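You operate a simulated robot arm through the tools that you are given. There is no shell and no other tool. Be economical: measure what you need, move in short steps, check, and stop when the job is done.

You are at the controls of a simulated two-armed robot. One attempt, no reset.

JOB
Take the paper ball from the top of the core table and leave it on the top of the sleeve table. Open the upper desk drawer, take the folded wipe from the belt by the black unit and leave it in the inside the upper desk drawer and shut the drawer again. Fetch the orange sleeve and stand it on the glass of the light box. Set the blue lever to LOCK. The order is free. Set down upright: orange sleeve. The blue lever goes to its stop.

It is judged by the outcome, as a careful person would: the job done as asked, and still so three seconds after it is handed in. It fails if anything else is knocked over, pushed out of place, dropped, spilled or broken.

ROBOT AND FRAMES
Two 7-joint arms with two-finger grippers on one trunk, on a base that drives. Base frame: it is fixed to the floor where the robot stands at the start and does not move with it; the origin is under the middle of the robot, x ahead of it, y to its left, z up. Lengths are in m, angles in degrees, forces in N, time in s.
The left shoulder is at the start at [0.071, 0.175, 1.101], the right one opposite. With the tool pointing down near the work surface each hand reaches from about 0.28 to 0.88 m from the robot's upright axis, wherever it stands, measured 20 degrees to its own side. Places, roughly: blue lever [3.4, 1.5, 1.1]; folded wipe (6x6x2 cm) [-1.4, 0.7, 1.2]; glass of the light box (30x22 cm) [0.38, -2.66, 0.9]; inside the upper desk drawer [0.4, -2.6, 0.7]; orange sleeve (7x7x15 cm) [0.5, -2.3, 0.9]; paper ball (7x6x5 cm) [0.7, 0.2, 0.8]; top of the sleeve table [0.3, -4.1, 0.8]; upper desk drawer [0.5, -2.6, 0.7]. Payload 2.94 kg a hand.
Tool frame (each hand has its own): the origin (TCP) lies between the finger pads and is the grasp point; the fingertips stand 0.03 m ahead of it; z points along the fingers, y is the line along which they close. Largest opening 0.138 m; the body of the gripper starts 0.109 m behind the TCP.
Orientation is told as [roll, pitch, yaw] about the base's x, y, z axes, in that order, counted from this pose: with the fingers straight down and closing along the base's y, the tool's x points along the base's -x, its y along +y and its z along -z.

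CONTROLS
- The arms move only by the tool play_rows. It takes "left_plan", "right_plan" or both (then of equal length, played together; a hand with none holds still); each is a list of rows, each an object (a shift or turn left out is 0, a gripper value left out holds the last) with "turn": the turn, a rotation vector about the base's x, y, z in units of 120 degrees (1.0 is 120 degrees), a list of three; "dp": the shift along the base's x, y, z in units of 500 mm (1.0 is 500 mm), a list of three; "hand": the opening, from 0 (shut) to 1 (fully open). In form: [{"turn": [ax, ay, az], "dp": [tx, ty, tz], "hand": hand}, ...]. A call has 1 to 12 rows; each row is the pose to reach, as a shift and turn from the pose commanded when the call began. A call with a number of a shift or a turn outside -1 to 1 is refused whole. A row lasts 0.2 s, in which the tool goes at most 0.05 m and 8.6 degrees; a call with a longer step from one row to the next is refused whole, and so is a gripper value outside its range. Where a pose cannot be reached the arm comes as near as it can. A force on the tool above 40 N (or 10 N above the force at the start of the call, whichever is more), or a blocked arm, ends the call early, and 0.2 s more pass. Each finger halts on what it meets, pressing with about 43 N; the grip force reading is that of the motor and also rises with nothing between the fingers. The clock runs only during rows and for 0.2 s after the last one: add rows that repeat a pose to give the fingers time. It gives the time, the measured TCP pose, the force on the tool (base axes), the opening and the grip force at its end, in the units of the frame above (readings bear some noise), with the torque about the TCP (base axes, N m) and any sound that the robot's microphone picked up.
- Cameras (640 x 400 px; columns grow to the right, rows downward): "scene" is now at [0.1689, 0.0218, 1.5756]; the picture's right is [0.25, -0.97, 0.00], its down [-0.72, -0.19, -0.67] and it looks along [0.65, 0.17, -0.74] (base axes); focal length 251 px, centre (320, 200). "left" rides on the left gripper at [0.071, -0.019, -0.146] in its tool frame; the picture's right is [0.26, 0.97, 0.00], its down [-0.85, 0.23, -0.48] and it looks along [-0.46, 0.12, 0.88] (tool axes); focal length 280 px, centre (320, 200). "right" rides on the right gripper at [0.071, 0.019, -0.146] in its tool frame; the picture's right is [-0.26, 0.97, 0.00], its down [-0.85, -0.23, -0.48] and it looks along [-0.46, -0.12, 0.88] (tool axes); focal length 280 px, centre (320, 200). There is no depth. A picture from a camera that has moved, and an enlarged one, comes with that camera's place and axes in the base frame and with its lens.
- camera(camera): a new picture of that camera. The clock stands still meanwhile.
- slide_trunk(by): slides the trunk up (or, below 0, down) by that many m; the arms and the scene camera ride with it, the base frame stays. It gives what a move gives, with no picture.
- drive_base(legs): drives the robot by 1 to 6 legs, each [ahead, turn to the left] in m and degrees, along the robot's own axes; the way and the turn of a leg run together, so that a leg with both is an arc; at most 1.5 m and 180 degrees a leg. The arms and the cameras ride along, it lands a little off, and it stops where it bumps. It gives what a move gives.
- head_to(pan, tilt): turns the head with the scene camera to pan (to the left, within 120 degrees either way) and tilt (down, from -29 to 69), counted from straight ahead of the robot. It gives what a move gives.
- inspect(camera, box): a new picture of the part [left, top, right, bottom] of that camera's present view, enlarged. The clock stands still meanwhile.
- job_done(): hands the job in; it is judged then, once.

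Work in short steps. Places have to be worked out from the pictures, the camera data and where the tool is seen: move nearer, look again, correct. Check each grasp and each placing, and mend what went wrong. You have 165 turns and 130 pictures in all, those below and enlarged ones among them. Open the grippers and draw the arms clear of the work before you hand the job in, unless the task says otherwise; then end with one line.

The tools are called after "Call:" as a command line: name --argument value ..., lists and objects as JSON in quotes. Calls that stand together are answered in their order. play_rows: Moves the arms, as the interface text tells. Its arguments: {"type":"object","properties":{"left_plan":{"type":"array","items":{"type":"object","properties":{"turn":{"type":"array","items":{"type":"number"}},"dp":{"type":"array","items":{"type":"number"}},"hand":{"type":"number"}}}},"right_plan":{"type":"array","items":{"type":"object","properties":{"turn":{"type":"array","items":{"type":"number"}},"dp":{"type":"array","items":{"type":"number"}},"hand":{"type":"number"}}}}},"required":[]} The other tools are called the same way: slide_trunk (by) slides the trunk up or down; drive_base (legs) drives the base; head_to (pan, tilt) turns the head that bears the scene camera; camera (camera) takes a picture; inspect (camera, box) takes an enlarged picture of a part of a camera's view; job_done () hands the job in.

At the start:

```text
clock: 0.0
left_tool_pos: [0.5426, 0.453, 1.0922]
left_tool_rot: [-0.1, 0.0, 0.1]
left_force: [-0.4, 0.5, 0.4]
left_ft_torque: [0.0, 0.01, -0.01]
left_gripper_width: 0.138
left_grip_force: 0.1
right_tool_pos: [0.5083, -0.0328, 1.0734]
right_tool_rot: [0.2, 0.0, -0.2]
right_force: [-0.4, 0.9, 0.1]
right_ft_torque: [0.0, 0.03, -0.03]
right_gripper_width: 0.138
right_grip_force: 0.0
trunk travel left (down, up): [-0.275, 0.459]
robot x, y, heading: [-0.0007, 0.0001, 0.1]
head pan, tilt: [14.5, 47.7]
```

scene: 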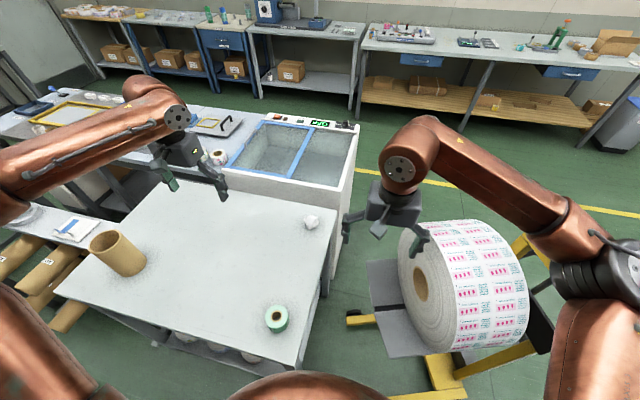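
right: 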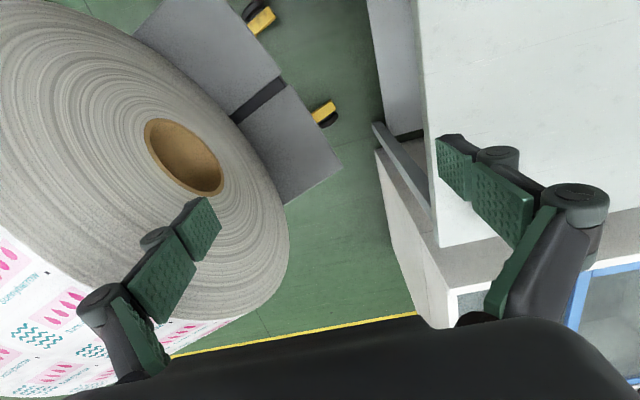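
left: 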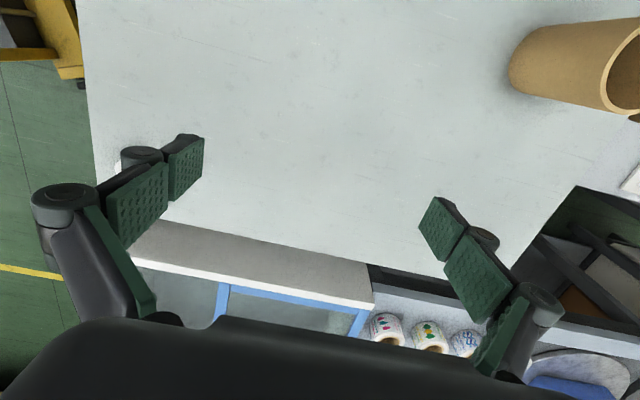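

The ball sits near [0.71, 0.20, 0.82] by the scene picture. I look closer at it before moving the left hand over.

Call:
inspect --camera "scene" --box '[260, 190, 360, 252]'

Call:
play_rows --left_plan '[{"dp": [0.06, -0.08, 0]}, {"dp": [0.12, -0.16, 0]}, {"dp": [0.18, -0.24, 0]}, {"dp": [0.24, -0.32, 0]}, {"dp": [0.3, -0.4, 0]}, {"dp": [0.33, -0.46, -0.06]}, {"dp": [0.33, -0.508, -0.12]}, {"dp": [0.33, -0.508, -0.18]}]'

Call:
camera --camera "left"

```text
6.40 times, centred on (310, 221) of scene
camera zoom: at [0.1689, 0.0218, 1.5756], right [0.25, -0.97, 0.0], down [-0.72, -0.19, -0.67], along [0.65, 0.17, -0.74], focal length 1609 px, centre (384, 66)
```

zoom: 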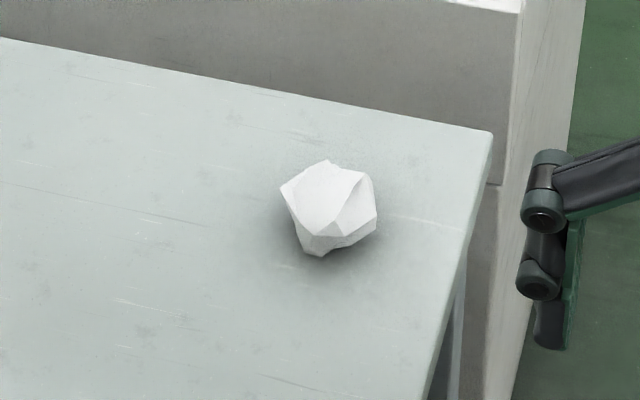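

```text
clock: 1.8
left_tool_pos: [0.6295, 0.3051, 1.0602]
left_tool_rot: [0.1, 0.0, 0.1]
left_force: [1.2, -0.3, -0.4]
left_ft_torque: [0.0, 0.06, -0.01]
left_gripper_width: 0.1377
left_grip_force: 0.2
left hand out of reach, approached as far as the arm can: row 4, 5, 6, 7, 8
right_tool_pos: [0.5106, -0.0343, 1.0727]
right_tool_rot: [0.0, 0.1, -0.2]
right_force: [-0.1, -0.7, -1.0]
right_ft_torque: [-0.03, 0.04, -0.01]
right_gripper_width: 0.1379
right_grip_force: 0.0
trunk travel left (down, up): [-0.275, 0.459]
robot x, y, heading: [0.0023, 0.0038, -0.2]
head pan, tilt: [14.5, 47.7]
```

```text
125 pictures are left
camera left: at [0.5574, 0.288, 1.2053], right [-0.26, 0.96, 0.0], down [0.85, 0.23, 0.48], along [0.46, 0.12, -0.88], focal length 280 px, centre (320, 200)
```

left: 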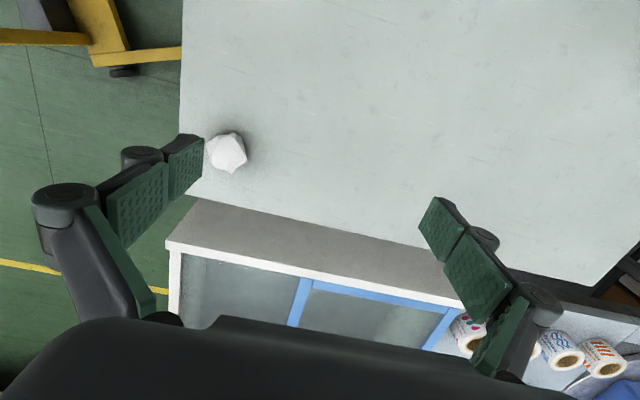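

The ball is at [0.717, 0.194] per the left camera; the hand stopped short at this height. I lower it, which should bring reach, and see where the command lies.

Call:
play_rows --left_plan '[{"dp": [0, 0, -0.08]}, {"dp": [0, 0, -0.16]}, {"dp": [0, 0, -0.16]}]'

```text
clock: 2.6
left_tool_pos: [0.6291, 0.306, 0.9804]
left_tool_rot: [0.1, 0.0, 0.2]
left_force: [-0.8, 0.0, 0.9]
left_ft_torque: [0.04, -0.02, 0.01]
left_gripper_width: 0.1382
left_grip_force: 0.2
right_tool_pos: [0.509, -0.0344, 1.0754]
right_tool_rot: [0.1, 0.0, -0.1]
right_force: [1.2, 0.1, 0.6]
right_ft_torque: [-0.01, -0.03, 0.01]
right_gripper_width: 0.1381
right_grip_force: 0.2
trunk travel left (down, up): [-0.275, 0.459]
robot x, y, heading: [0.0015, -0.0018, -0.2]
head pan, tilt: [14.5, 47.7]
```

The command restarts from the reached pose. Now I move over the ball at z about 0.92.

Call:
play_rows --left_plan '[{"dp": [0.04, -0.06, -0.05]}, {"dp": [0.08, -0.11, -0.1]}, {"dp": [0.12, -0.16, -0.12]}, {"dp": [0.15, -0.21, -0.12]}, {"dp": [0.176, -0.224, -0.12]}, {"dp": [0.176, -0.224, -0.12]}]'

Call:
camera --camera "left"

```text
clock: 4.0
left_tool_pos: [0.6149, 0.2772, 0.9429]
left_tool_rot: [-0.1, -0.1, 0.1]
left_force: [0.2, -1.0, 0.8]
left_ft_torque: [-0.02, -0.02, 0.04]
left_gripper_width: 0.1378
left_grip_force: 0.2
left hand out of reach, approached as far as the arm can: row 1, 2, 3, 4, 5, 6
right_tool_pos: [0.5098, -0.035, 1.0742]
right_tool_rot: [0.1, -0.1, -0.1]
right_force: [0.1, -0.4, 0.8]
right_ft_torque: [0.03, -0.02, -0.01]
right_gripper_width: 0.138
right_grip_force: 0.0
trunk travel left (down, up): [-0.275, 0.459]
robot x, y, heading: [0.0044, -0.0007, -0.0]
head pan, tilt: [14.5, 47.7]
```

```text
124 pictures are left
camera left: at [0.5426, 0.2598, 1.089], right [-0.26, 0.96, 0.0], down [0.85, 0.23, 0.48], along [0.46, 0.12, -0.88], focal length 280 px, centre (320, 200)
```

left: 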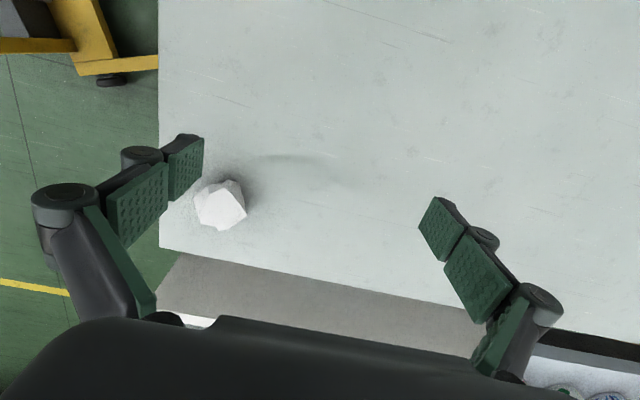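

The arm is limited toward the inside. I raise the right hand clear of the roll and turn the base a bit to the right, so that the ball lies to the left hand's own side.

Call:
play_rows --right_plan '[{"dp": [0, 0, 0.08]}, {"dp": [-0.08, 0, 0.14]}, {"dp": [-0.16, 0, 0.2]}, {"dp": [-0.16, 0, 0.2]}]'

Call:
drive_base --legs '[[0, -12]]'

Call:
camera --camera "left"

```text
clock: 5.0
left_tool_pos: [0.6154, 0.2779, 0.9416]
left_tool_rot: [-0.1, 0.0, 0.1]
left_force: [0.8, 0.2, -0.4]
left_ft_torque: [-0.03, 0.02, -0.02]
left_gripper_width: 0.1385
left_grip_force: 0.0
right_tool_pos: [0.4312, -0.0316, 1.173]
right_tool_rot: [0.1, 0.1, -0.1]
right_force: [0.7, 0.3, 0.0]
right_ft_torque: [0.0, 0.03, 0.0]
right_gripper_width: 0.1379
right_grip_force: 0.1
trunk travel left (down, up): [-0.275, 0.459]
robot x, y, heading: [0.0027, -0.0045, -0.4]
head pan, tilt: [14.5, 47.7]
```

```text
clock: 6.2
left_tool_pos: [0.6595, 0.1466, 0.9427]
left_tool_rot: [-0.1, -0.1, -11.7]
left_force: [0.5, -0.4, 0.7]
left_ft_torque: [0.04, 0.05, 0.01]
left_gripper_width: 0.1379
left_grip_force: 0.0
right_tool_pos: [0.4147, -0.1206, 1.1738]
right_tool_rot: [0.1, 0.1, -11.8]
right_force: [-0.5, -0.2, -0.3]
right_ft_torque: [0.03, 0.02, -0.02]
right_gripper_width: 0.1377
right_grip_force: 0.1
trunk travel left (down, up): [-0.275, 0.459]
robot x, y, heading: [0.0018, -0.0001, -11.5]
head pan, tilt: [14.5, 47.7]
```

```text
123 pictures are left
camera left: at [0.5839, 0.1434, 1.0889], right [-0.06, 1.0, 0.0], down [0.88, 0.05, 0.48], along [0.48, 0.03, -0.88], focal length 280 px, centre (320, 200)
```

left: 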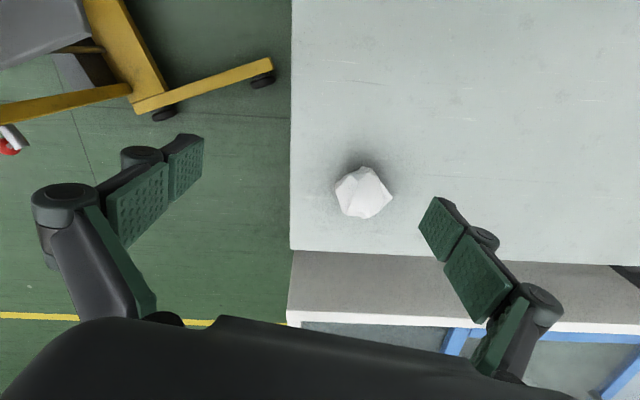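

The ball is at [0.719, 0.198]; I move over it and descend partway.

Call:
play_rows --left_plan '[{"dp": [0.06, 0.05, 0]}, {"dp": [0.119, 0.103, 0]}, {"dp": [0.119, 0.103, -0.06]}, {"dp": [0.119, 0.103, -0.1]}, {"dp": [0.119, 0.103, -0.1]}]'

Call:
camera --camera "left"

```text
clock: 7.4
left_tool_pos: [0.6997, 0.2084, 0.9005]
left_tool_rot: [-0.2, -0.1, -11.7]
left_force: [0.1, -0.3, -0.7]
left_ft_torque: [-0.01, 0.01, -0.03]
left_gripper_width: 0.138
left_grip_force: 0.0
left hand out of reach, approached as far as the arm can: row 1, 2, 3, 4, 5
right_tool_pos: [0.4151, -0.1194, 1.1744]
right_tool_rot: [0.0, 0.2, -11.7]
right_force: [0.5, 0.7, 0.0]
right_ft_torque: [0.0, -0.02, 0.02]
right_gripper_width: 0.138
right_grip_force: 0.1
trunk travel left (down, up): [-0.275, 0.459]
robot x, y, heading: [0.0002, 0.0003, -11.8]
head pan, tilt: [14.5, 47.7]
```

```text
122 pictures are left
camera left: at [0.6245, 0.2072, 1.0461], right [-0.06, 1.0, 0.0], down [0.88, 0.05, 0.48], along [0.48, 0.03, -0.88], focal length 280 px, centre (320, 200)
```

left: 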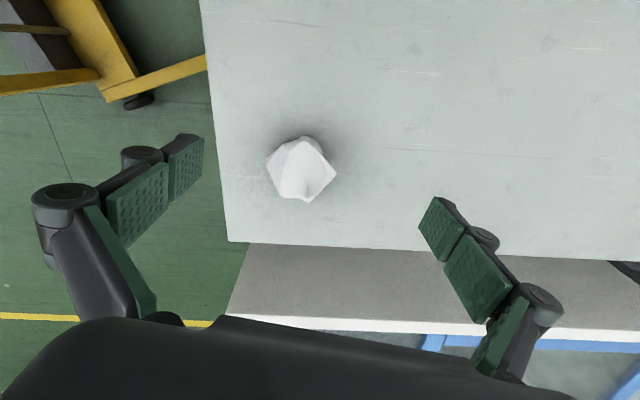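

2 cm short at this height; lower down the reach should grow. I go down a little and outward again.

Call:
play_rows --left_plan '[{"dp": [0, -0.01, -0.06]}, {"dp": [0.02, -0.02, -0.09]}, {"dp": [0.04, -0.02, -0.1]}, {"dp": [0.04, -0.02, -0.1]}]'

```text
clock: 8.4
left_tool_pos: [0.6891, 0.2156, 0.8638]
left_tool_rot: [-0.1, -0.3, -11.7]
left_force: [-0.5, -0.2, 0.2]
left_ft_torque: [0.02, 0.0, 0.0]
left_gripper_width: 0.1382
left_grip_force: 0.0
left hand out of reach, approached as far as the arm can: row 1, 2, 3, 4
right_tool_pos: [0.4138, -0.1203, 1.1742]
right_tool_rot: [0.1, 0.0, -11.7]
right_force: [0.4, -0.3, -0.5]
right_ft_torque: [0.01, -0.02, 0.0]
right_gripper_width: 0.1382
right_grip_force: 0.0
trunk travel left (down, up): [-0.275, 0.459]
robot x, y, heading: [0.0008, -0.0014, -11.7]
head pan, tilt: [14.5, 47.7]
```

Going lower costs reach, so the shoulder is too high. I raise both hands, then slide the trunk down 0.12 m.

Call:
play_rows --left_plan '[{"dp": [0, 0, 0.08]}, {"dp": [-0.02, 0, 0.16]}, {"dp": [-0.02, 0, 0.26]}, {"dp": [-0.02, 0, 0.3]}]' --right_plan '[{"dp": [0, 0, 0.06]}, {"dp": [-0.02, 0, 0.1]}, {"dp": [-0.04, 0, 0.14]}, {"dp": [-0.06, 0, 0.16]}]'

Call:
slide_trunk --by -0.13

Call:
camera --camera "left"

```text
clock: 9.4
left_tool_pos: [0.6809, 0.2166, 1.0125]
left_tool_rot: [-0.1, -0.1, -11.6]
left_force: [-0.3, -0.9, 0.8]
left_ft_torque: [0.0, 0.03, 0.0]
left_gripper_width: 0.1379
left_grip_force: 0.0
right_tool_pos: [0.3839, -0.1189, 1.254]
right_tool_rot: [0.1, 0.1, -11.8]
right_force: [0.7, -0.3, -0.3]
right_ft_torque: [-0.01, 0.04, 0.0]
right_gripper_width: 0.1378
right_grip_force: 0.0
trunk travel left (down, up): [-0.275, 0.459]
robot x, y, heading: [0.0023, 0.0008, -11.8]
head pan, tilt: [14.5, 47.7]
```

```text
clock: 10.9
left_tool_pos: [0.6784, 0.2149, 0.8846]
left_tool_rot: [-0.1, -0.2, -11.7]
left_force: [-0.4, 0.3, -0.4]
left_ft_torque: [-0.02, 0.01, -0.03]
left_gripper_width: 0.1378
left_grip_force: 0.1
right_tool_pos: [0.3838, -0.1187, 1.1247]
right_tool_rot: [0.0, -0.1, -11.9]
right_force: [-1.0, -0.5, -0.1]
right_ft_torque: [-0.01, -0.04, -0.01]
right_gripper_width: 0.1381
right_grip_force: 0.1
trunk travel left (down, up): [-0.145, 0.589]
robot x, y, heading: [0.0007, 0.0038, -11.5]
head pan, tilt: [14.5, 47.7]
```

```text
121 pictures are left
camera left: at [0.6044, 0.2132, 1.0312], right [-0.06, 1.0, 0.0], down [0.88, 0.05, 0.48], along [0.48, 0.03, -0.88], focal length 280 px, centre (320, 200)
```

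left: 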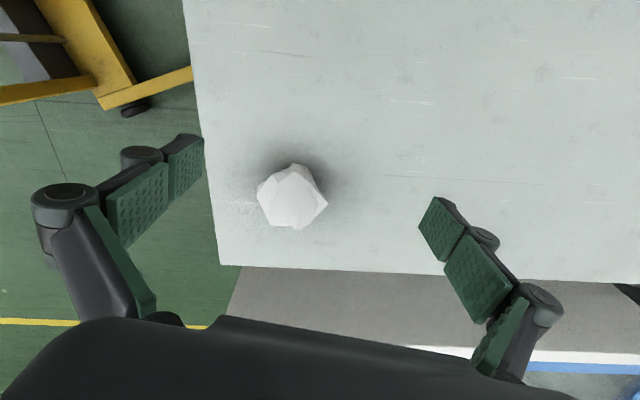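

Ball at [0.717, 0.196]. I move over it and descend to z≈0.835.

Call:
play_rows --left_plan '[{"dp": [0.04, -0.02, 0]}, {"dp": [0.078, -0.037, 0]}, {"dp": [0.078, -0.037, -0.05]}, {"dp": [0.078, -0.037, -0.1]}, {"dp": [0.078, -0.037, -0.1]}]'

Call:
camera --camera "left"

```text
clock: 12.1
left_tool_pos: [0.7191, 0.1979, 0.832]
left_tool_rot: [-0.1, -0.1, -11.7]
left_force: [-0.6, 0.1, -0.1]
left_ft_torque: [0.0, -0.03, 0.0]
left_gripper_width: 0.1381
left_grip_force: 0.1
right_tool_pos: [0.3835, -0.1195, 1.1232]
right_tool_rot: [0.1, 0.0, -11.7]
right_force: [-0.3, -0.2, -0.5]
right_ft_torque: [-0.03, -0.01, 0.01]
right_gripper_width: 0.1381
right_grip_force: 0.0
trunk travel left (down, up): [-0.145, 0.589]
robot x, y, heading: [-0.0016, -0.0007, -11.6]
head pan, tilt: [14.5, 47.7]
```

```text
120 pictures are left
camera left: at [0.6444, 0.1952, 0.9786], right [-0.06, 1.0, 0.0], down [0.88, 0.05, 0.48], along [0.48, 0.03, -0.88], focal length 280 px, centre (320, 200)
```

left: 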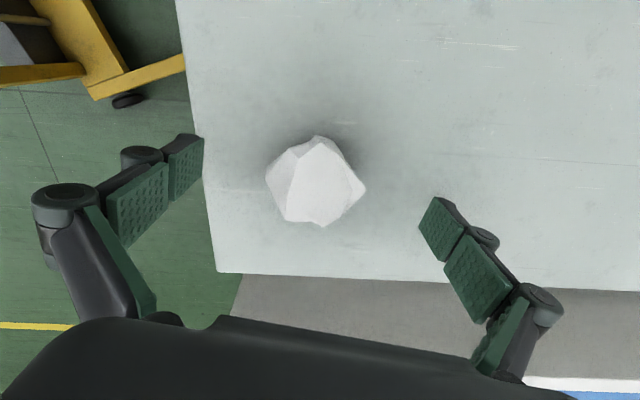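

The ball is centred between the fingers, near the TCP point. I close.

Call:
play_rows --left_plan '[{"hand": 0.5}, {"hand": 0.2}, {"hand": 0.2}, {"hand": 0.2}, {"hand": 0.2}, {"hand": 0.2}, {"hand": 0.2}, {"hand": 0.2}, {"hand": 0.2}, {"hand": 0.2}]'

Call:
camera --camera "left"

```text
clock: 14.3
left_tool_pos: [0.7198, 0.1979, 0.8326]
left_tool_rot: [-0.1, -0.1, -11.6]
left_force: [0.6, 0.4, 1.5]
left_ft_torque: [-0.02, -0.01, -0.02]
left_gripper_width: 0.0522
left_grip_force: 42.9
right_tool_pos: [0.3858, -0.1194, 1.1242]
right_tool_rot: [0.1, 0.0, -11.8]
right_force: [-0.2, -0.6, 0.7]
right_ft_torque: [-0.02, 0.02, -0.01]
right_gripper_width: 0.1381
right_grip_force: 0.0
trunk travel left (down, up): [-0.145, 0.589]
robot x, y, heading: [-0.001, 0.0008, -11.7]
head pan, tilt: [14.5, 47.7]
```

```text
119 pictures are left
camera left: at [0.6444, 0.1953, 0.9787], right [-0.06, 1.0, 0.0], down [0.88, 0.05, 0.48], along [0.48, 0.03, -0.88], focal length 280 px, centre (320, 200)
```

left: 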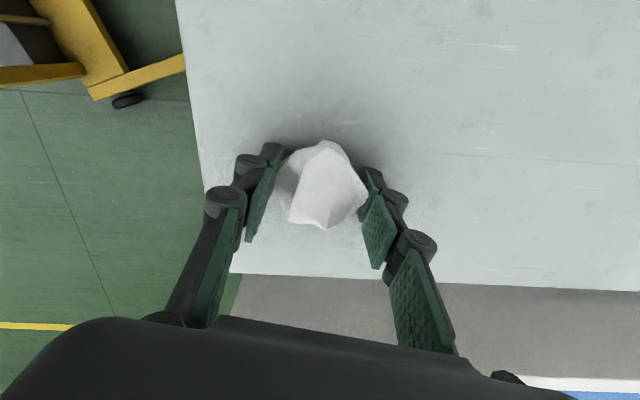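

The ball is gripped at 0.052 m. I lift it and draw in, then look around with the head to plan driving.

Call:
play_rows --left_plan '[{"dp": [0, 0, 0.06]}, {"dp": [0, 0, 0.14]}, {"dp": [-0.04, 0, 0.22]}, {"dp": [-0.12, 0, 0.28]}, {"dp": [-0.2, 0, 0.34]}, {"dp": [-0.28, 0, 0.4]}, {"dp": [-0.36, 0, 0.46]}]'

Call:
camera --camera "left"

Call:
head_to --pan -60 --tilt 25

Call:
camera --camera "scene"

Call:
head_to --pan -118 --tilt 25

Call:
camera --camera "scene"

Call:
head_to --pan 118 --tilt 25

Call:
camera --camera "scene"

Call:
head_to --pan 40 --tilt 15

Call:
camera --camera "scene"

```text
clock: 15.9
left_tool_pos: [0.5355, 0.1972, 1.0652]
left_tool_rot: [0.0, -0.2, -11.7]
left_force: [-0.2, 0.2, 0.1]
left_ft_torque: [-0.03, -0.03, 0.0]
left_gripper_width: 0.0523
left_grip_force: 42.6
right_tool_pos: [0.3826, -0.1187, 1.1253]
right_tool_rot: [0.1, 0.0, -11.8]
right_force: [-0.2, 0.3, 1.1]
right_ft_torque: [0.0, -0.06, 0.04]
right_gripper_width: 0.1381
right_grip_force: 0.1
trunk travel left (down, up): [-0.145, 0.589]
robot x, y, heading: [-0.0002, -0.0004, -11.7]
head pan, tilt: [14.5, 47.7]
```

```text
118 pictures are left
camera left: at [0.4609, 0.195, 1.2117], right [-0.06, 1.0, 0.0], down [0.88, 0.05, 0.48], along [0.48, 0.03, -0.88], focal length 280 px, centre (320, 200)
```

left: 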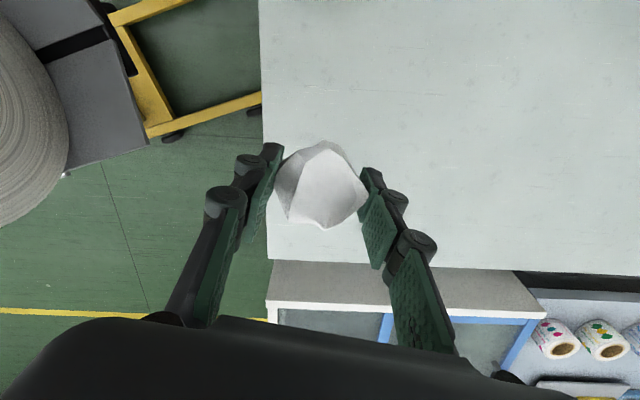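

```text
clock: 17.4
left_tool_pos: [0.5373, 0.1975, 1.0642]
left_tool_rot: [-0.1, -0.1, -11.7]
left_force: [-0.2, -0.5, -0.2]
left_ft_torque: [-0.01, 0.0, -0.03]
left_gripper_width: 0.0521
left_grip_force: 43.0
right_tool_pos: [0.384, -0.1189, 1.1226]
right_tool_rot: [0.1, 0.0, -11.8]
right_force: [0.2, 0.6, -0.1]
right_ft_torque: [-0.02, -0.01, 0.03]
right_gripper_width: 0.1382
right_grip_force: 0.1
trunk travel left (down, up): [-0.145, 0.589]
robot x, y, heading: [0.002, -0.0043, -11.6]
head pan, tilt: [-60.0, 25.0]
```

```text
117 pictures are left
camera scene: at [0.2256, -0.1265, 1.4699], right [-0.95, -0.31, 0.0], down [-0.13, 0.4, -0.91], along [0.28, -0.86, -0.42], focal length 251 px, centre (320, 200)
```

scene: 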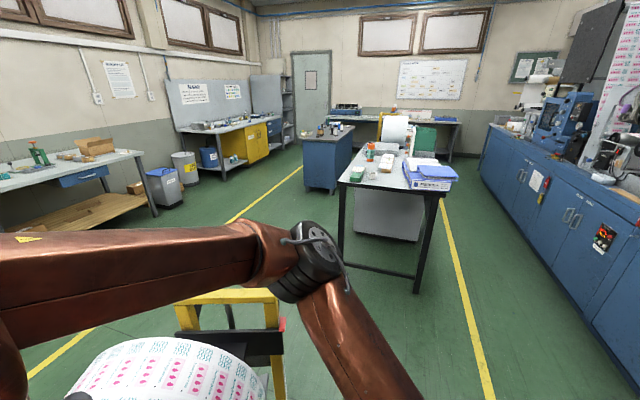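

```text
clock: 18.7
left_tool_pos: [0.5377, 0.1976, 1.0644]
left_tool_rot: [0.0, -0.1, -11.7]
left_force: [-0.6, -0.2, 0.1]
left_ft_torque: [0.02, -0.01, -0.03]
left_gripper_width: 0.052
left_grip_force: 43.3
right_tool_pos: [0.3848, -0.1181, 1.124]
right_tool_rot: [0.2, -0.1, -11.8]
right_force: [-0.1, -0.7, 0.0]
right_ft_torque: [0.01, -0.01, 0.0]
right_gripper_width: 0.138
right_grip_force: 0.1
trunk travel left (down, up): [-0.145, 0.589]
robot x, y, heading: [0.0027, -0.0011, -11.7]
head pan, tilt: [-118.0, 25.0]
```

```text
116 pictures are left
camera scene: at [0.1378, -0.1099, 1.47], right [-0.77, 0.64, 0.0], down [0.27, 0.33, -0.91], along [-0.58, -0.7, -0.42], focal length 251 px, centre (320, 200)
```

scene: 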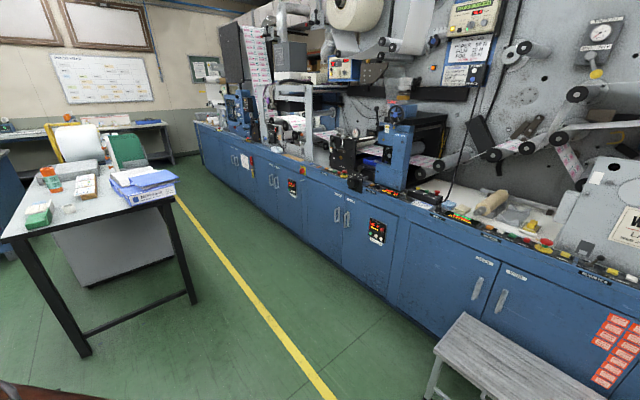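

```text
clock: 22.0
left_tool_pos: [0.5371, 0.1973, 1.0649]
left_tool_rot: [-0.1, -0.2, -11.7]
left_force: [-0.2, 0.2, -0.7]
left_ft_torque: [0.0, 0.04, 0.0]
left_gripper_width: 0.0532
left_grip_force: 43.1
right_tool_pos: [0.3848, -0.1196, 1.1243]
right_tool_rot: [0.1, 0.1, -11.8]
right_force: [-0.3, -0.1, 0.0]
right_ft_torque: [0.01, -0.02, 0.03]
right_gripper_width: 0.1379
right_grip_force: 0.0
trunk travel left (down, up): [-0.145, 0.589]
robot x, y, heading: [0.0027, 0.0011, -11.7]
head pan, tilt: [118.0, 25.0]
```

```text
115 pictures are left
camera scene: at [0.1709, 0.0494, 1.47], right [0.96, 0.28, 0.0], down [0.12, -0.41, -0.91], along [-0.25, 0.87, -0.42], focal length 251 px, centre (320, 200)
```

scene: 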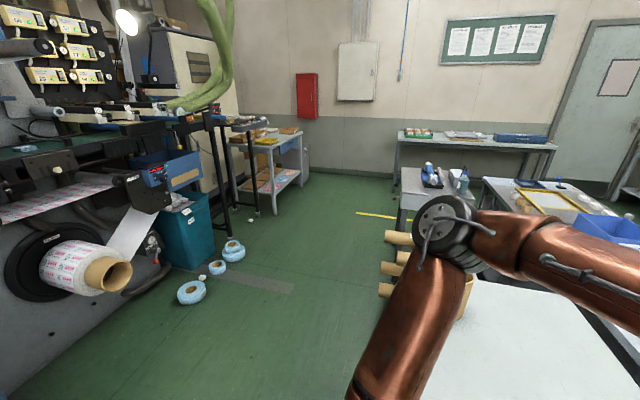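

```text
clock: 23.5
left_tool_pos: [0.5367, 0.1965, 1.0641]
left_tool_rot: [-0.1, 0.0, -11.8]
left_force: [-0.5, 0.5, -0.7]
left_ft_torque: [0.0, 0.0, 0.0]
left_gripper_width: 0.0532
left_grip_force: 42.7
right_tool_pos: [0.3854, -0.1194, 1.123]
right_tool_rot: [0.2, 0.1, -11.8]
right_force: [-0.2, 0.8, -0.3]
right_ft_torque: [-0.03, 0.03, 0.01]
right_gripper_width: 0.1383
right_grip_force: 0.1
trunk travel left (down, up): [-0.145, 0.589]
robot x, y, heading: [0.0011, 0.0014, -11.9]
head pan, tilt: [40.0, 15.0]
```

```text
114 pictures are left
camera scene: at [0.2789, 0.0053, 1.4861], right [0.47, -0.88, 0.0], down [-0.23, -0.12, -0.97], along [0.85, 0.46, -0.26], focal length 251 px, centre (320, 200)
```

scene: 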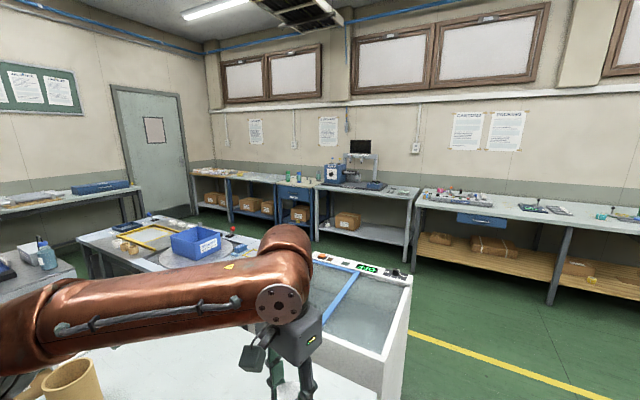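

The ball is held. I look back toward the desk area, enlarged, to plan the drive.

Call:
head_to --pan -65 --tilt 22

Call:
inspect --camera "scene" --box '[220, 60, 480, 222]'

Call:
head_to --pan 119 --tilt 15

Call:
inspect --camera "scene" --box '[0, 0, 240, 150]'

```text
clock: 25.4
left_tool_pos: [0.5365, 0.1976, 1.064]
left_tool_rot: [0.0, -0.2, -11.7]
left_force: [0.9, -0.4, 0.2]
left_ft_torque: [-0.01, 0.0, -0.02]
left_gripper_width: 0.0529
left_grip_force: 42.5
right_tool_pos: [0.3859, -0.1199, 1.1248]
right_tool_rot: [0.2, 0.0, -11.7]
right_force: [0.6, -0.4, 0.9]
right_ft_torque: [0.01, -0.02, 0.01]
right_gripper_width: 0.138
right_grip_force: 0.1
trunk travel left (down, up): [-0.145, 0.589]
robot x, y, heading: [0.0019, -0.0006, -11.9]
head pan, tilt: [-65.0, 22.0]
```

```text
2.46 times, centred on (350, 141) of scene
camera zoom: at [0.218, -0.1294, 1.4748], right [-0.97, -0.23, 0.0], down [-0.09, 0.36, -0.93], along [0.21, -0.9, -0.37], focal length 619 px, centre (246, 345)
```

zoom: 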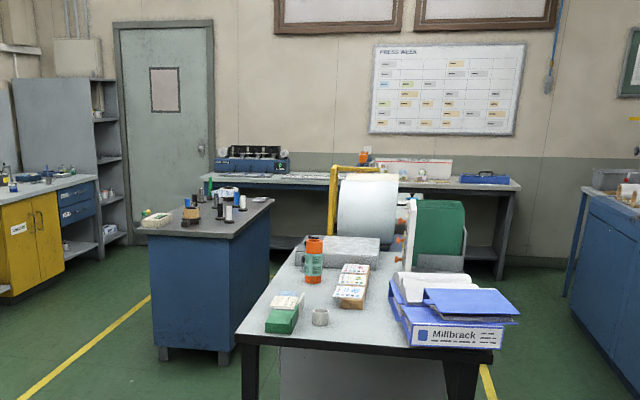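

```text
clock: 28.1
left_tool_pos: [0.5357, 0.1975, 1.065]
left_tool_rot: [-0.1, -0.1, -11.7]
left_force: [0.7, -0.7, -0.4]
left_ft_torque: [-0.03, -0.03, -0.01]
left_gripper_width: 0.0528
left_grip_force: 42.9
right_tool_pos: [0.3856, -0.1204, 1.1248]
right_tool_rot: [0.1, 0.0, -11.9]
right_force: [0.0, -0.2, 0.9]
right_ft_torque: [0.03, -0.01, -0.01]
right_gripper_width: 0.1378
right_grip_force: 0.1
trunk travel left (down, up): [-0.145, 0.589]
robot x, y, heading: [0.0013, -0.0027, -12.0]
head pan, tilt: [119.0, 15.0]
```

```text
2.67 times, centred on (120, 75) of scene
camera zoom: at [0.169, 0.0502, 1.4862], right [0.96, 0.3, 0.0], down [0.08, -0.25, -0.97], along [-0.29, 0.92, -0.26], focal length 670 px, centre (853, 533)
```

zoom: 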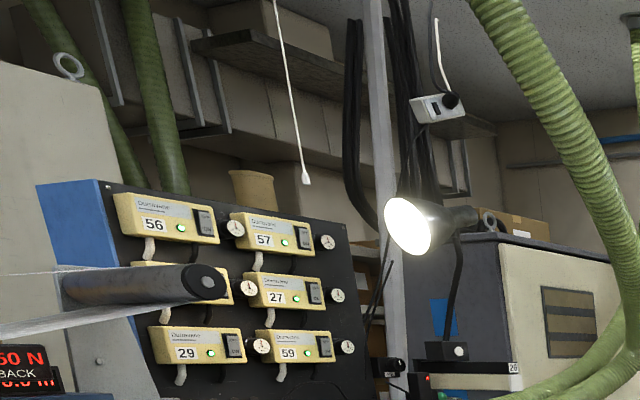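

The orange sleeve stands at about [0.48, −2.34] on the desk. I raise the trunk so the hands clear the roll, back off slightly, and turn right toward −y.

Call:
slide_trunk --by 0.25

Call:
drive_base --legs '[[-0.15, 0], [0, -85]]'

Call:
head_to --pan 0 --tilt 30

Call:
camera --camera "scene"

```text
clock: 30.7
left_tool_pos: [0.5394, 0.1987, 1.3137]
left_tool_rot: [0.0, -0.1, -11.7]
left_force: [0.1, -0.2, 0.3]
left_ft_torque: [0.01, 0.02, -0.03]
left_gripper_width: 0.053
left_grip_force: 43.3
right_tool_pos: [0.3851, -0.118, 1.3745]
right_tool_rot: [0.0, 0.2, -11.8]
right_force: [0.3, -0.5, -0.2]
right_ft_torque: [-0.02, -0.02, 0.01]
right_gripper_width: 0.138
right_grip_force: 0.0
trunk travel left (down, up): [-0.395, 0.339]
robot x, y, heading: [-0.0013, 0.0012, -11.7]
head pan, tilt: [119.0, 15.0]
```

```text
clock: 35.6
left_tool_pos: [0.1048, -0.4837, 1.313]
left_tool_rot: [0.0, -0.1, -95.6]
left_force: [0.4, 0.0, 0.2]
left_ft_torque: [-0.01, -0.02, 0.01]
left_gripper_width: 0.0526
left_grip_force: 42.6
right_tool_pos: [-0.2259, -0.365, 1.3746]
right_tool_rot: [0.2, 0.0, -95.8]
right_force: [0.3, 0.3, 0.2]
right_ft_torque: [0.0, -0.01, -0.02]
right_gripper_width: 0.138
right_grip_force: 0.1
trunk travel left (down, up): [-0.395, 0.339]
robot x, y, heading: [-0.1496, 0.0296, -95.8]
head pan, tilt: [119.0, 15.0]
```

```text
clock: 37.6
left_tool_pos: [0.1048, -0.4836, 1.3153]
left_tool_rot: [-0.1, -0.1, -95.7]
left_force: [-0.3, -1.1, -0.4]
left_ft_torque: [0.0, 0.0, 0.0]
left_gripper_width: 0.0525
left_grip_force: 43.1
right_tool_pos: [-0.2265, -0.3637, 1.374]
right_tool_rot: [0.0, 0.0, -95.8]
right_force: [0.1, 0.3, -0.2]
right_ft_torque: [0.01, 0.01, -0.02]
right_gripper_width: 0.1381
right_grip_force: 0.1
trunk travel left (down, up): [-0.395, 0.339]
robot x, y, heading: [-0.1471, 0.0306, -95.6]
head pan, tilt: [0.0, 30.0]
```

```text
111 pictures are left
camera scene: at [-0.1594, -0.0844, 1.7237], right [-1.0, 0.1, 0.0], down [0.05, 0.5, -0.87], along [-0.09, -0.86, -0.5], focal length 251 px, centre (320, 200)
```

scene: 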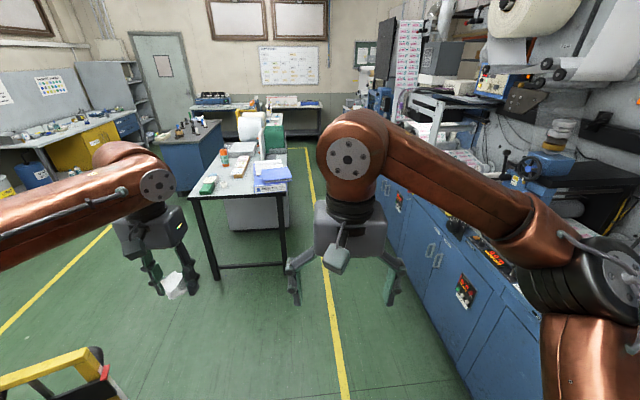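

The passage between the roll stand (y > −0.95) and the desk (y < −1.75) looks about 0.8 m wide. I drive to its mouth at y≈−1.3 and turn to face +x.

Call:
drive_base --legs '[[0, 8], [1.34, 0], [0, 88]]'

Call:
head_to --pan 0 --tilt 45

Call:
camera --camera "scene"

Call:
head_to --pan -60 --tilt 35

Call:
camera --camera "scene"

```text
clock: 48.6
left_tool_pos: [0.3968, -1.0299, 1.3144]
left_tool_rot: [-0.1, -0.1, -2.5]
left_force: [-0.1, -0.2, -0.1]
left_ft_torque: [-0.02, 0.03, -0.01]
left_gripper_width: 0.0505
left_grip_force: 43.1
right_tool_pos: [0.296, -1.3665, 1.3744]
right_tool_rot: [0.1, 0.0, -2.8]
right_force: [-0.4, 0.1, 0.7]
right_ft_torque: [-0.02, 0.03, -0.02]
right_gripper_width: 0.138
right_grip_force: 0.1
trunk travel left (down, up): [-0.395, 0.339]
robot x, y, heading: [-0.104, -1.3116, -2.6]
head pan, tilt: [0.0, 30.0]
```

```text
clock: 49.4
left_tool_pos: [0.3976, -1.0308, 1.3136]
left_tool_rot: [-0.2, -0.1, -2.5]
left_force: [0.5, 0.5, -1.1]
left_ft_torque: [-0.02, -0.02, -0.02]
left_gripper_width: 0.0505
left_grip_force: 42.7
right_tool_pos: [0.2969, -1.3665, 1.3737]
right_tool_rot: [0.1, 0.1, -2.8]
right_force: [-0.5, -0.9, 0.3]
right_ft_torque: [0.01, 0.02, -0.01]
right_gripper_width: 0.1378
right_grip_force: 0.1
trunk travel left (down, up): [-0.395, 0.339]
robot x, y, heading: [-0.1052, -1.307, -2.3]
head pan, tilt: [0.0, 45.0]
```

```text
110 pictures are left
camera scene: at [0.0046, -1.3137, 1.7012], right [-0.04, -1.0, 0.0], down [-0.71, 0.03, -0.71], along [0.71, -0.03, -0.71], focal length 251 px, centre (320, 200)
```

scene: 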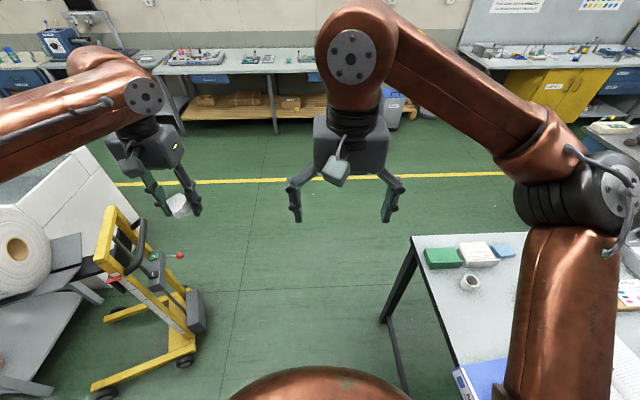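

```text
clock: 50.7
left_tool_pos: [0.3957, -1.0305, 1.3141]
left_tool_rot: [-0.1, -0.1, -2.5]
left_force: [-0.9, 0.0, 0.5]
left_ft_torque: [0.0, -0.01, 0.04]
left_gripper_width: 0.0497
left_grip_force: 43.2
right_tool_pos: [0.2948, -1.367, 1.3749]
right_tool_rot: [0.1, 0.0, -2.7]
right_force: [-1.2, 0.3, -0.4]
right_ft_torque: [0.01, -0.02, 0.0]
right_gripper_width: 0.1379
right_grip_force: 0.1
trunk travel left (down, up): [-0.395, 0.339]
robot x, y, heading: [-0.0988, -1.3097, -2.5]
head pan, tilt: [-60.0, 35.0]
```

```text
109 pictures are left
camera scene: at [-0.036, -1.388, 1.716], right [-0.89, -0.46, 0.0], down [-0.27, 0.51, -0.82], along [0.38, -0.73, -0.57], focal length 251 px, centre (320, 200)
```

scene: 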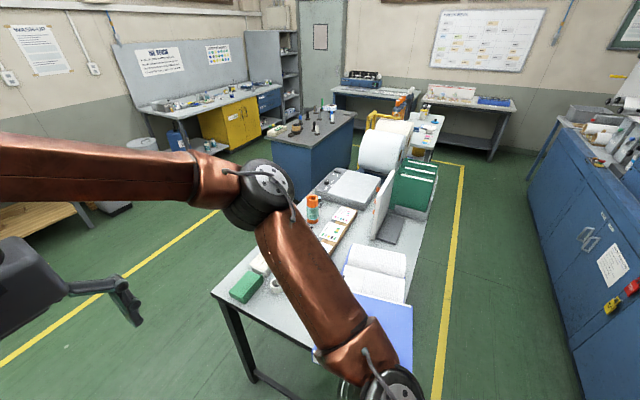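

The gap is wider than a metre. I go forward 1.35 m to x≈1.25 and turn to −y, looking toward the desk's +x side.

Call:
drive_base --legs '[[1.35, 2], [0, -90]]'

Call:
head_to --pan -25 --tilt 35

Call:
camera --camera "scene"

```text
clock: 61.3
left_tool_pos: [1.509, -1.8544, 1.3142]
left_tool_rot: [0.0, -0.1, -92.9]
left_force: [-0.5, -0.9, -0.5]
left_ft_torque: [0.01, -0.03, -0.03]
left_gripper_width: 0.0463
left_grip_force: 42.5
right_tool_pos: [1.1722, -1.7498, 1.3748]
right_tool_rot: [0.2, 0.1, -93.1]
right_force: [-0.9, 0.1, 0.5]
right_ft_torque: [0.04, -0.01, 0.01]
right_gripper_width: 0.1377
right_grip_force: 0.1
trunk travel left (down, up): [-0.395, 0.339]
robot x, y, heading: [1.233, -1.3551, -92.7]
head pan, tilt: [-60.0, 35.0]
```

```text
clock: 62.3
left_tool_pos: [1.5091, -1.8547, 1.3138]
left_tool_rot: [-0.1, -0.1, -92.9]
left_force: [0.5, -0.3, -0.1]
left_ft_torque: [-0.02, 0.0, 0.04]
left_gripper_width: 0.0463
left_grip_force: 43.2
right_tool_pos: [1.1734, -1.7501, 1.3737]
right_tool_rot: [0.1, 0.1, -92.9]
right_force: [0.2, 0.3, -0.7]
right_ft_torque: [0.03, 0.0, 0.02]
right_gripper_width: 0.1379
right_grip_force: 0.1
trunk travel left (down, up): [-0.395, 0.339]
robot x, y, heading: [1.2314, -1.3561, -92.9]
head pan, tilt: [-25.0, 35.0]
```

```text
108 pictures are left
camera scene: at [1.1893, -1.4553, 1.7159], right [-0.88, 0.47, 0.0], down [0.27, 0.51, -0.82], along [-0.38, -0.72, -0.57], focal length 251 px, centre (320, 200)
```

scene: 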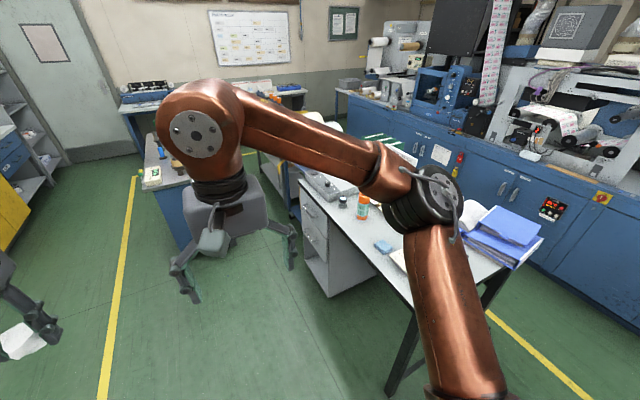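

The drawers face +x under the far half of the desk. I go 0.65 m on, turn to face the desk, and look both at the desk and past it toward the sleeve table.

Call:
drive_base --legs '[[0.8, 0]]'

Call:
head_to --pan -5 --tilt 25

Call:
camera --camera "scene"

Call:
head_to --pan -75 --tilt 45

Call:
camera --camera "scene"

```text
clock: 66.6
left_tool_pos: [1.4703, -2.6483, 1.3125]
left_tool_rot: [-0.1, -0.1, -92.8]
left_force: [0.1, -0.7, 0.5]
left_ft_torque: [0.02, -0.01, 0.0]
left_gripper_width: 0.0464
left_grip_force: 43.3
right_tool_pos: [1.1325, -2.5455, 1.3745]
right_tool_rot: [0.2, 0.1, -93.0]
right_force: [0.2, -1.1, 0.1]
right_ft_torque: [0.03, 0.0, 0.0]
right_gripper_width: 0.1381
right_grip_force: 0.0
trunk travel left (down, up): [-0.395, 0.339]
robot x, y, heading: [1.1907, -2.1468, -92.7]
head pan, tilt: [-25.0, 35.0]
```

```text
clock: 67.4
left_tool_pos: [1.47, -2.6474, 1.3131]
left_tool_rot: [-0.1, -0.1, -92.8]
left_force: [-0.1, 0.9, 0.6]
left_ft_torque: [0.0, 0.01, 0.0]
left_gripper_width: 0.0468
left_grip_force: 43.4
right_tool_pos: [1.1323, -2.5454, 1.374]
right_tool_rot: [0.1, 0.0, -93.1]
right_force: [0.4, 0.1, 0.5]
right_ft_torque: [-0.01, 0.04, -0.03]
right_gripper_width: 0.1379
right_grip_force: 0.1
trunk travel left (down, up): [-0.395, 0.339]
robot x, y, heading: [1.1913, -2.1441, -92.9]
head pan, tilt: [-5.0, 25.0]
```

```text
107 pictures are left
camera scene: at [1.1777, -2.2622, 1.7317], right [-0.99, 0.14, 0.0], down [0.06, 0.42, -0.91], along [-0.13, -0.9, -0.42], focal length 251 px, centre (320, 200)
```

scene: 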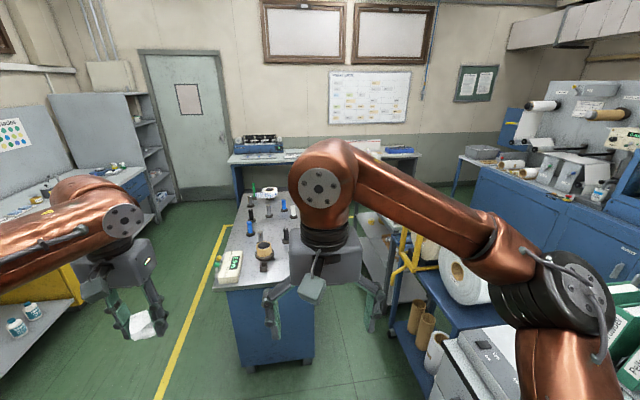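

```text
clock: 68.8
left_tool_pos: [1.4682, -2.6483, 1.3135]
left_tool_rot: [0.0, 0.0, -92.9]
left_force: [0.1, -0.3, -0.8]
left_ft_torque: [0.05, 0.04, -0.04]
left_gripper_width: 0.0466
left_grip_force: 43.4
right_tool_pos: [1.1328, -2.5441, 1.3735]
right_tool_rot: [0.1, 0.0, -93.0]
right_force: [0.7, -0.6, -0.8]
right_ft_torque: [-0.05, 0.0, -0.01]
right_gripper_width: 0.138
right_grip_force: 0.0
trunk travel left (down, up): [-0.395, 0.339]
robot x, y, heading: [1.1915, -2.15, -92.9]
head pan, tilt: [-75.0, 45.0]
```

```text
106 pictures are left
camera scene: at [1.111, -2.1883, 1.7012], right [-0.21, 0.98, 0.0], down [0.69, 0.15, -0.71], along [-0.69, -0.15, -0.71], focal length 251 px, centre (320, 200)
```

scene: 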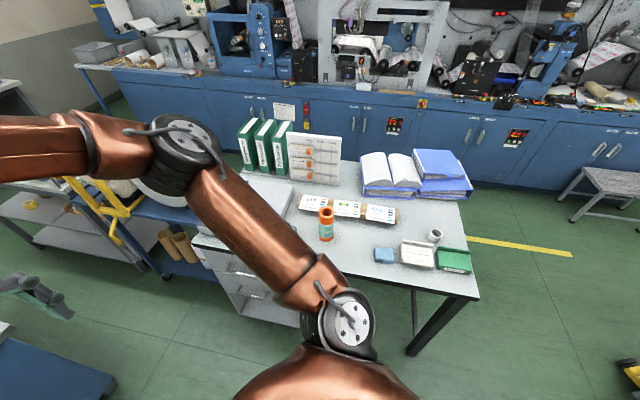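

The sleeve is at about [0.45, −2.31]. The sleeve table is better approached from the machine aisle later; first I do the orange sleeve with the free right hand, so I drive to y≈−2.55 and face the desk.

Call:
drive_base --legs '[[0.4, 0], [0, -87]]'

Call:
head_to --pan 0 --tilt 50

Call:
camera --camera "scene"

Call:
head_to --pan 70 --tilt 35

Call:
camera --camera "scene"

```text
clock: 75.0
left_tool_pos: [0.6889, -2.8585, 1.3147]
left_tool_rot: [-0.1, -0.1, -179.4]
left_force: [0.6, 0.4, 0.8]
left_ft_torque: [-0.04, 0.0, -0.03]
left_gripper_width: 0.0468
left_grip_force: 42.7
right_tool_pos: [0.7706, -2.5178, 1.3741]
right_tool_rot: [0.1, 0.0, -179.5]
right_force: [0.0, 0.5, -0.2]
right_ft_torque: [-0.03, 0.0, 0.01]
right_gripper_width: 0.1379
right_grip_force: 0.0
trunk travel left (down, up): [-0.395, 0.339]
robot x, y, heading: [1.1717, -2.5503, -179.7]
head pan, tilt: [-75.0, 45.0]
```

```text
clock: 76.5
left_tool_pos: [0.6885, -2.8595, 1.3144]
left_tool_rot: [0.0, -0.1, -179.4]
left_force: [0.7, -0.2, -0.6]
left_ft_torque: [-0.02, 0.01, -0.01]
left_gripper_width: 0.0466
left_grip_force: 43.6
right_tool_pos: [0.7702, -2.5171, 1.3743]
right_tool_rot: [0.0, -0.1, -179.5]
right_force: [-0.1, 1.1, -0.8]
right_ft_torque: [0.03, 0.0, 0.01]
right_gripper_width: 0.1379
right_grip_force: 0.0
trunk travel left (down, up): [-0.395, 0.339]
robot x, y, heading: [1.1722, -2.5506, -179.1]
head pan, tilt: [0.0, 50.0]
```

```text
105 pictures are left
camera scene: at [1.0677, -2.5512, 1.6942], right [-0.01, 1.0, 0.0], down [0.77, 0.01, -0.64], along [-0.64, -0.01, -0.77], focal length 251 px, centre (320, 200)
```

scene: 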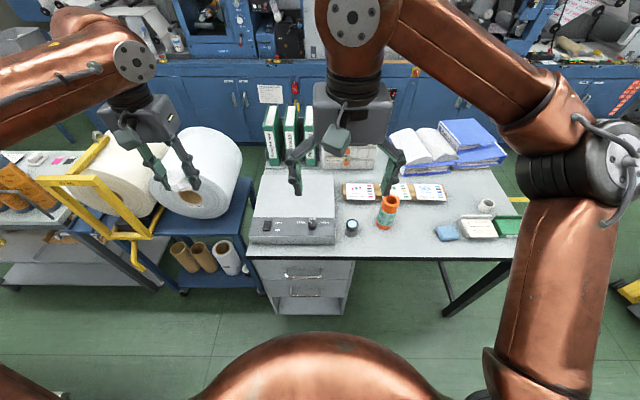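

```text
clock: 77.9
left_tool_pos: [0.6887, -2.8597, 1.3145]
left_tool_rot: [-0.1, -0.2, -179.3]
left_force: [0.6, -0.4, 0.2]
left_ft_torque: [0.01, 0.02, -0.05]
left_gripper_width: 0.0464
left_grip_force: 42.5
right_tool_pos: [0.7696, -2.5178, 1.3742]
right_tool_rot: [0.1, 0.0, -179.6]
right_force: [-0.6, 0.7, 0.8]
right_ft_torque: [-0.02, 0.06, 0.01]
right_gripper_width: 0.1384
right_grip_force: 0.0
trunk travel left (down, up): [-0.395, 0.339]
robot x, y, heading: [1.1719, -2.5523, -179.4]
head pan, tilt: [70.0, 35.0]
```

```text
104 pictures are left
camera scene: at [1.1154, -2.6336, 1.7159], right [-0.94, 0.33, 0.0], down [0.19, 0.54, -0.82], along [-0.27, -0.77, -0.57], focal length 251 px, centre (320, 200)
```

scene: 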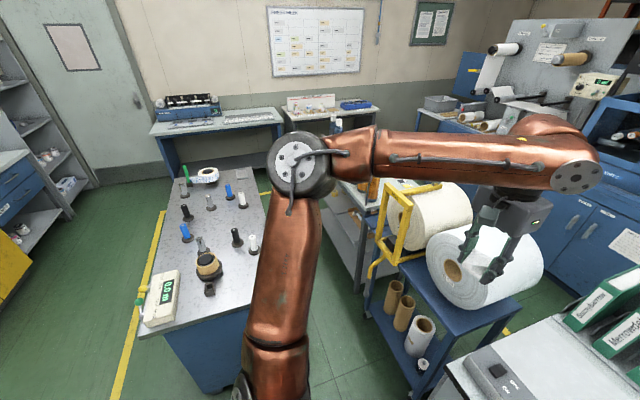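

The light box stands at the desk's left part with the drawers below it. I draw the left hand (with ball) back and up, away from the roll, then slide the trunk down 0.25 m.

Call:
play_rows --left_plan '[{"dp": [0.06, 0, 0.06]}, {"dp": [0.12, 0, 0.12]}, {"dp": [0.18, 0, 0.18]}, {"dp": [0.24, 0, 0.24]}, {"dp": [0.3, 0, 0.3]}, {"dp": [0.34, 0, 0.34]}]'

Call:
slide_trunk --by -0.2

Call:
camera --camera "right"

```text
clock: 79.3
left_tool_pos: [0.8577, -2.8575, 1.4667]
left_tool_rot: [-0.1, -0.2, -179.4]
left_force: [-0.1, 0.1, 0.1]
left_ft_torque: [0.02, 0.04, 0.0]
left_gripper_width: 0.0467
left_grip_force: 42.8
left hand out of reach, approached as far as the arm can: row 6
right_tool_pos: [0.7712, -2.5168, 1.3749]
right_tool_rot: [0.0, 0.0, -179.5]
right_force: [0.5, 0.0, 0.6]
right_ft_torque: [0.03, -0.02, 0.02]
right_gripper_width: 0.138
right_grip_force: 0.0
trunk travel left (down, up): [-0.395, 0.339]
robot x, y, heading: [1.1729, -2.5505, -179.7]
head pan, tilt: [70.0, 35.0]
```

```text
clock: 81.5
left_tool_pos: [0.7655, -2.8594, 1.2168]
left_tool_rot: [-0.2, 8.7, -179.4]
left_force: [0.5, -0.5, 0.4]
left_ft_torque: [0.01, 0.03, -0.03]
left_gripper_width: 0.046
left_grip_force: 42.9
right_tool_pos: [0.7713, -2.5182, 1.1745]
right_tool_rot: [0.1, -0.1, -179.5]
right_force: [0.4, -0.3, 0.5]
right_ft_torque: [0.01, 0.02, 0.0]
right_gripper_width: 0.1382
right_grip_force: 0.2
trunk travel left (down, up): [-0.195, 0.539]
robot x, y, heading: [1.1714, -2.5525, -179.4]
head pan, tilt: [70.0, 35.0]
```

```text
103 pictures are left
camera right: at [0.8427, -2.5351, 1.319], right [-0.25, -0.97, 0.0], down [-0.85, 0.22, 0.48], along [-0.46, 0.12, -0.88], focal length 280 px, centre (320, 200)
```

right: 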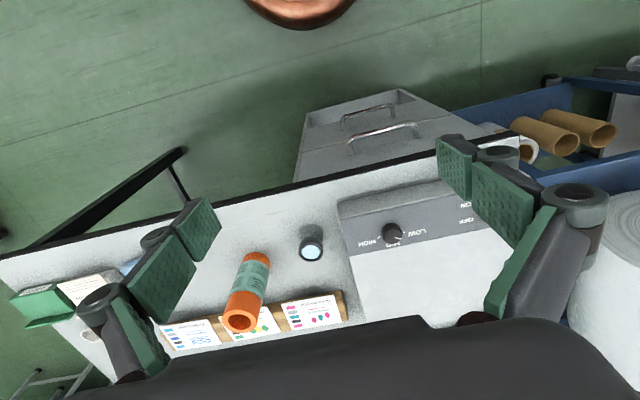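

Triangulating: sleeve axis at about [0.433, −2.27], top z 0.946, desk z 0.80. I drive 0.13 m nearer and bring the right hand above it.

Call:
drive_base --legs '[[0.13, 0]]'

Call:
play_rows --right_plan '[{"dp": [-0.07, 0.07, 0]}, {"dp": [-0.14, 0.14, 0]}, {"dp": [-0.2, 0.21, 0]}, {"dp": [-0.26, 0.28, 0]}, {"dp": [-0.32, 0.35, -0.02]}, {"dp": [-0.38, 0.42, -0.06]}, {"dp": [-0.4, 0.47, -0.12]}, {"dp": [-0.4, 0.49, -0.18]}, {"dp": [-0.4, 0.49, -0.2]}]'

Call:
camera --camera "right"

```text
clock: 82.7
left_tool_pos: [0.6469, -2.86, 1.2218]
left_tool_rot: [-0.2, 8.1, -179.5]
left_force: [1.2, -0.9, 0.7]
left_ft_torque: [0.04, 0.19, 0.02]
left_gripper_width: 0.0464
left_grip_force: 43.0
right_tool_pos: [0.6528, -2.5189, 1.1791]
right_tool_rot: [0.1, -0.8, -179.5]
right_force: [1.6, -0.5, 1.5]
right_ft_torque: [0.06, 0.21, -0.03]
right_gripper_width: 0.1379
right_grip_force: 0.1
trunk travel left (down, up): [-0.195, 0.539]
robot x, y, heading: [1.0406, -2.5532, -179.2]
head pan, tilt: [70.0, 35.0]
```

```text
refused: row 6 steps farther than a row can; nothing moved
```

```text
102 pictures are left
camera right: at [0.7254, -2.5365, 1.3224], right [-0.25, -0.97, 0.0], down [-0.85, 0.22, 0.49], along [-0.47, 0.12, -0.87], focal length 280 px, centre (320, 200)
```

right: 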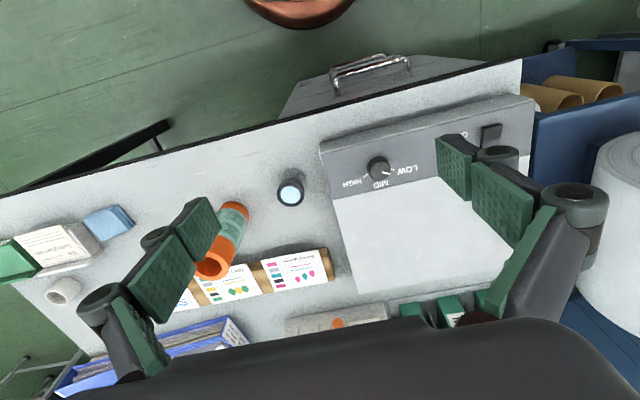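

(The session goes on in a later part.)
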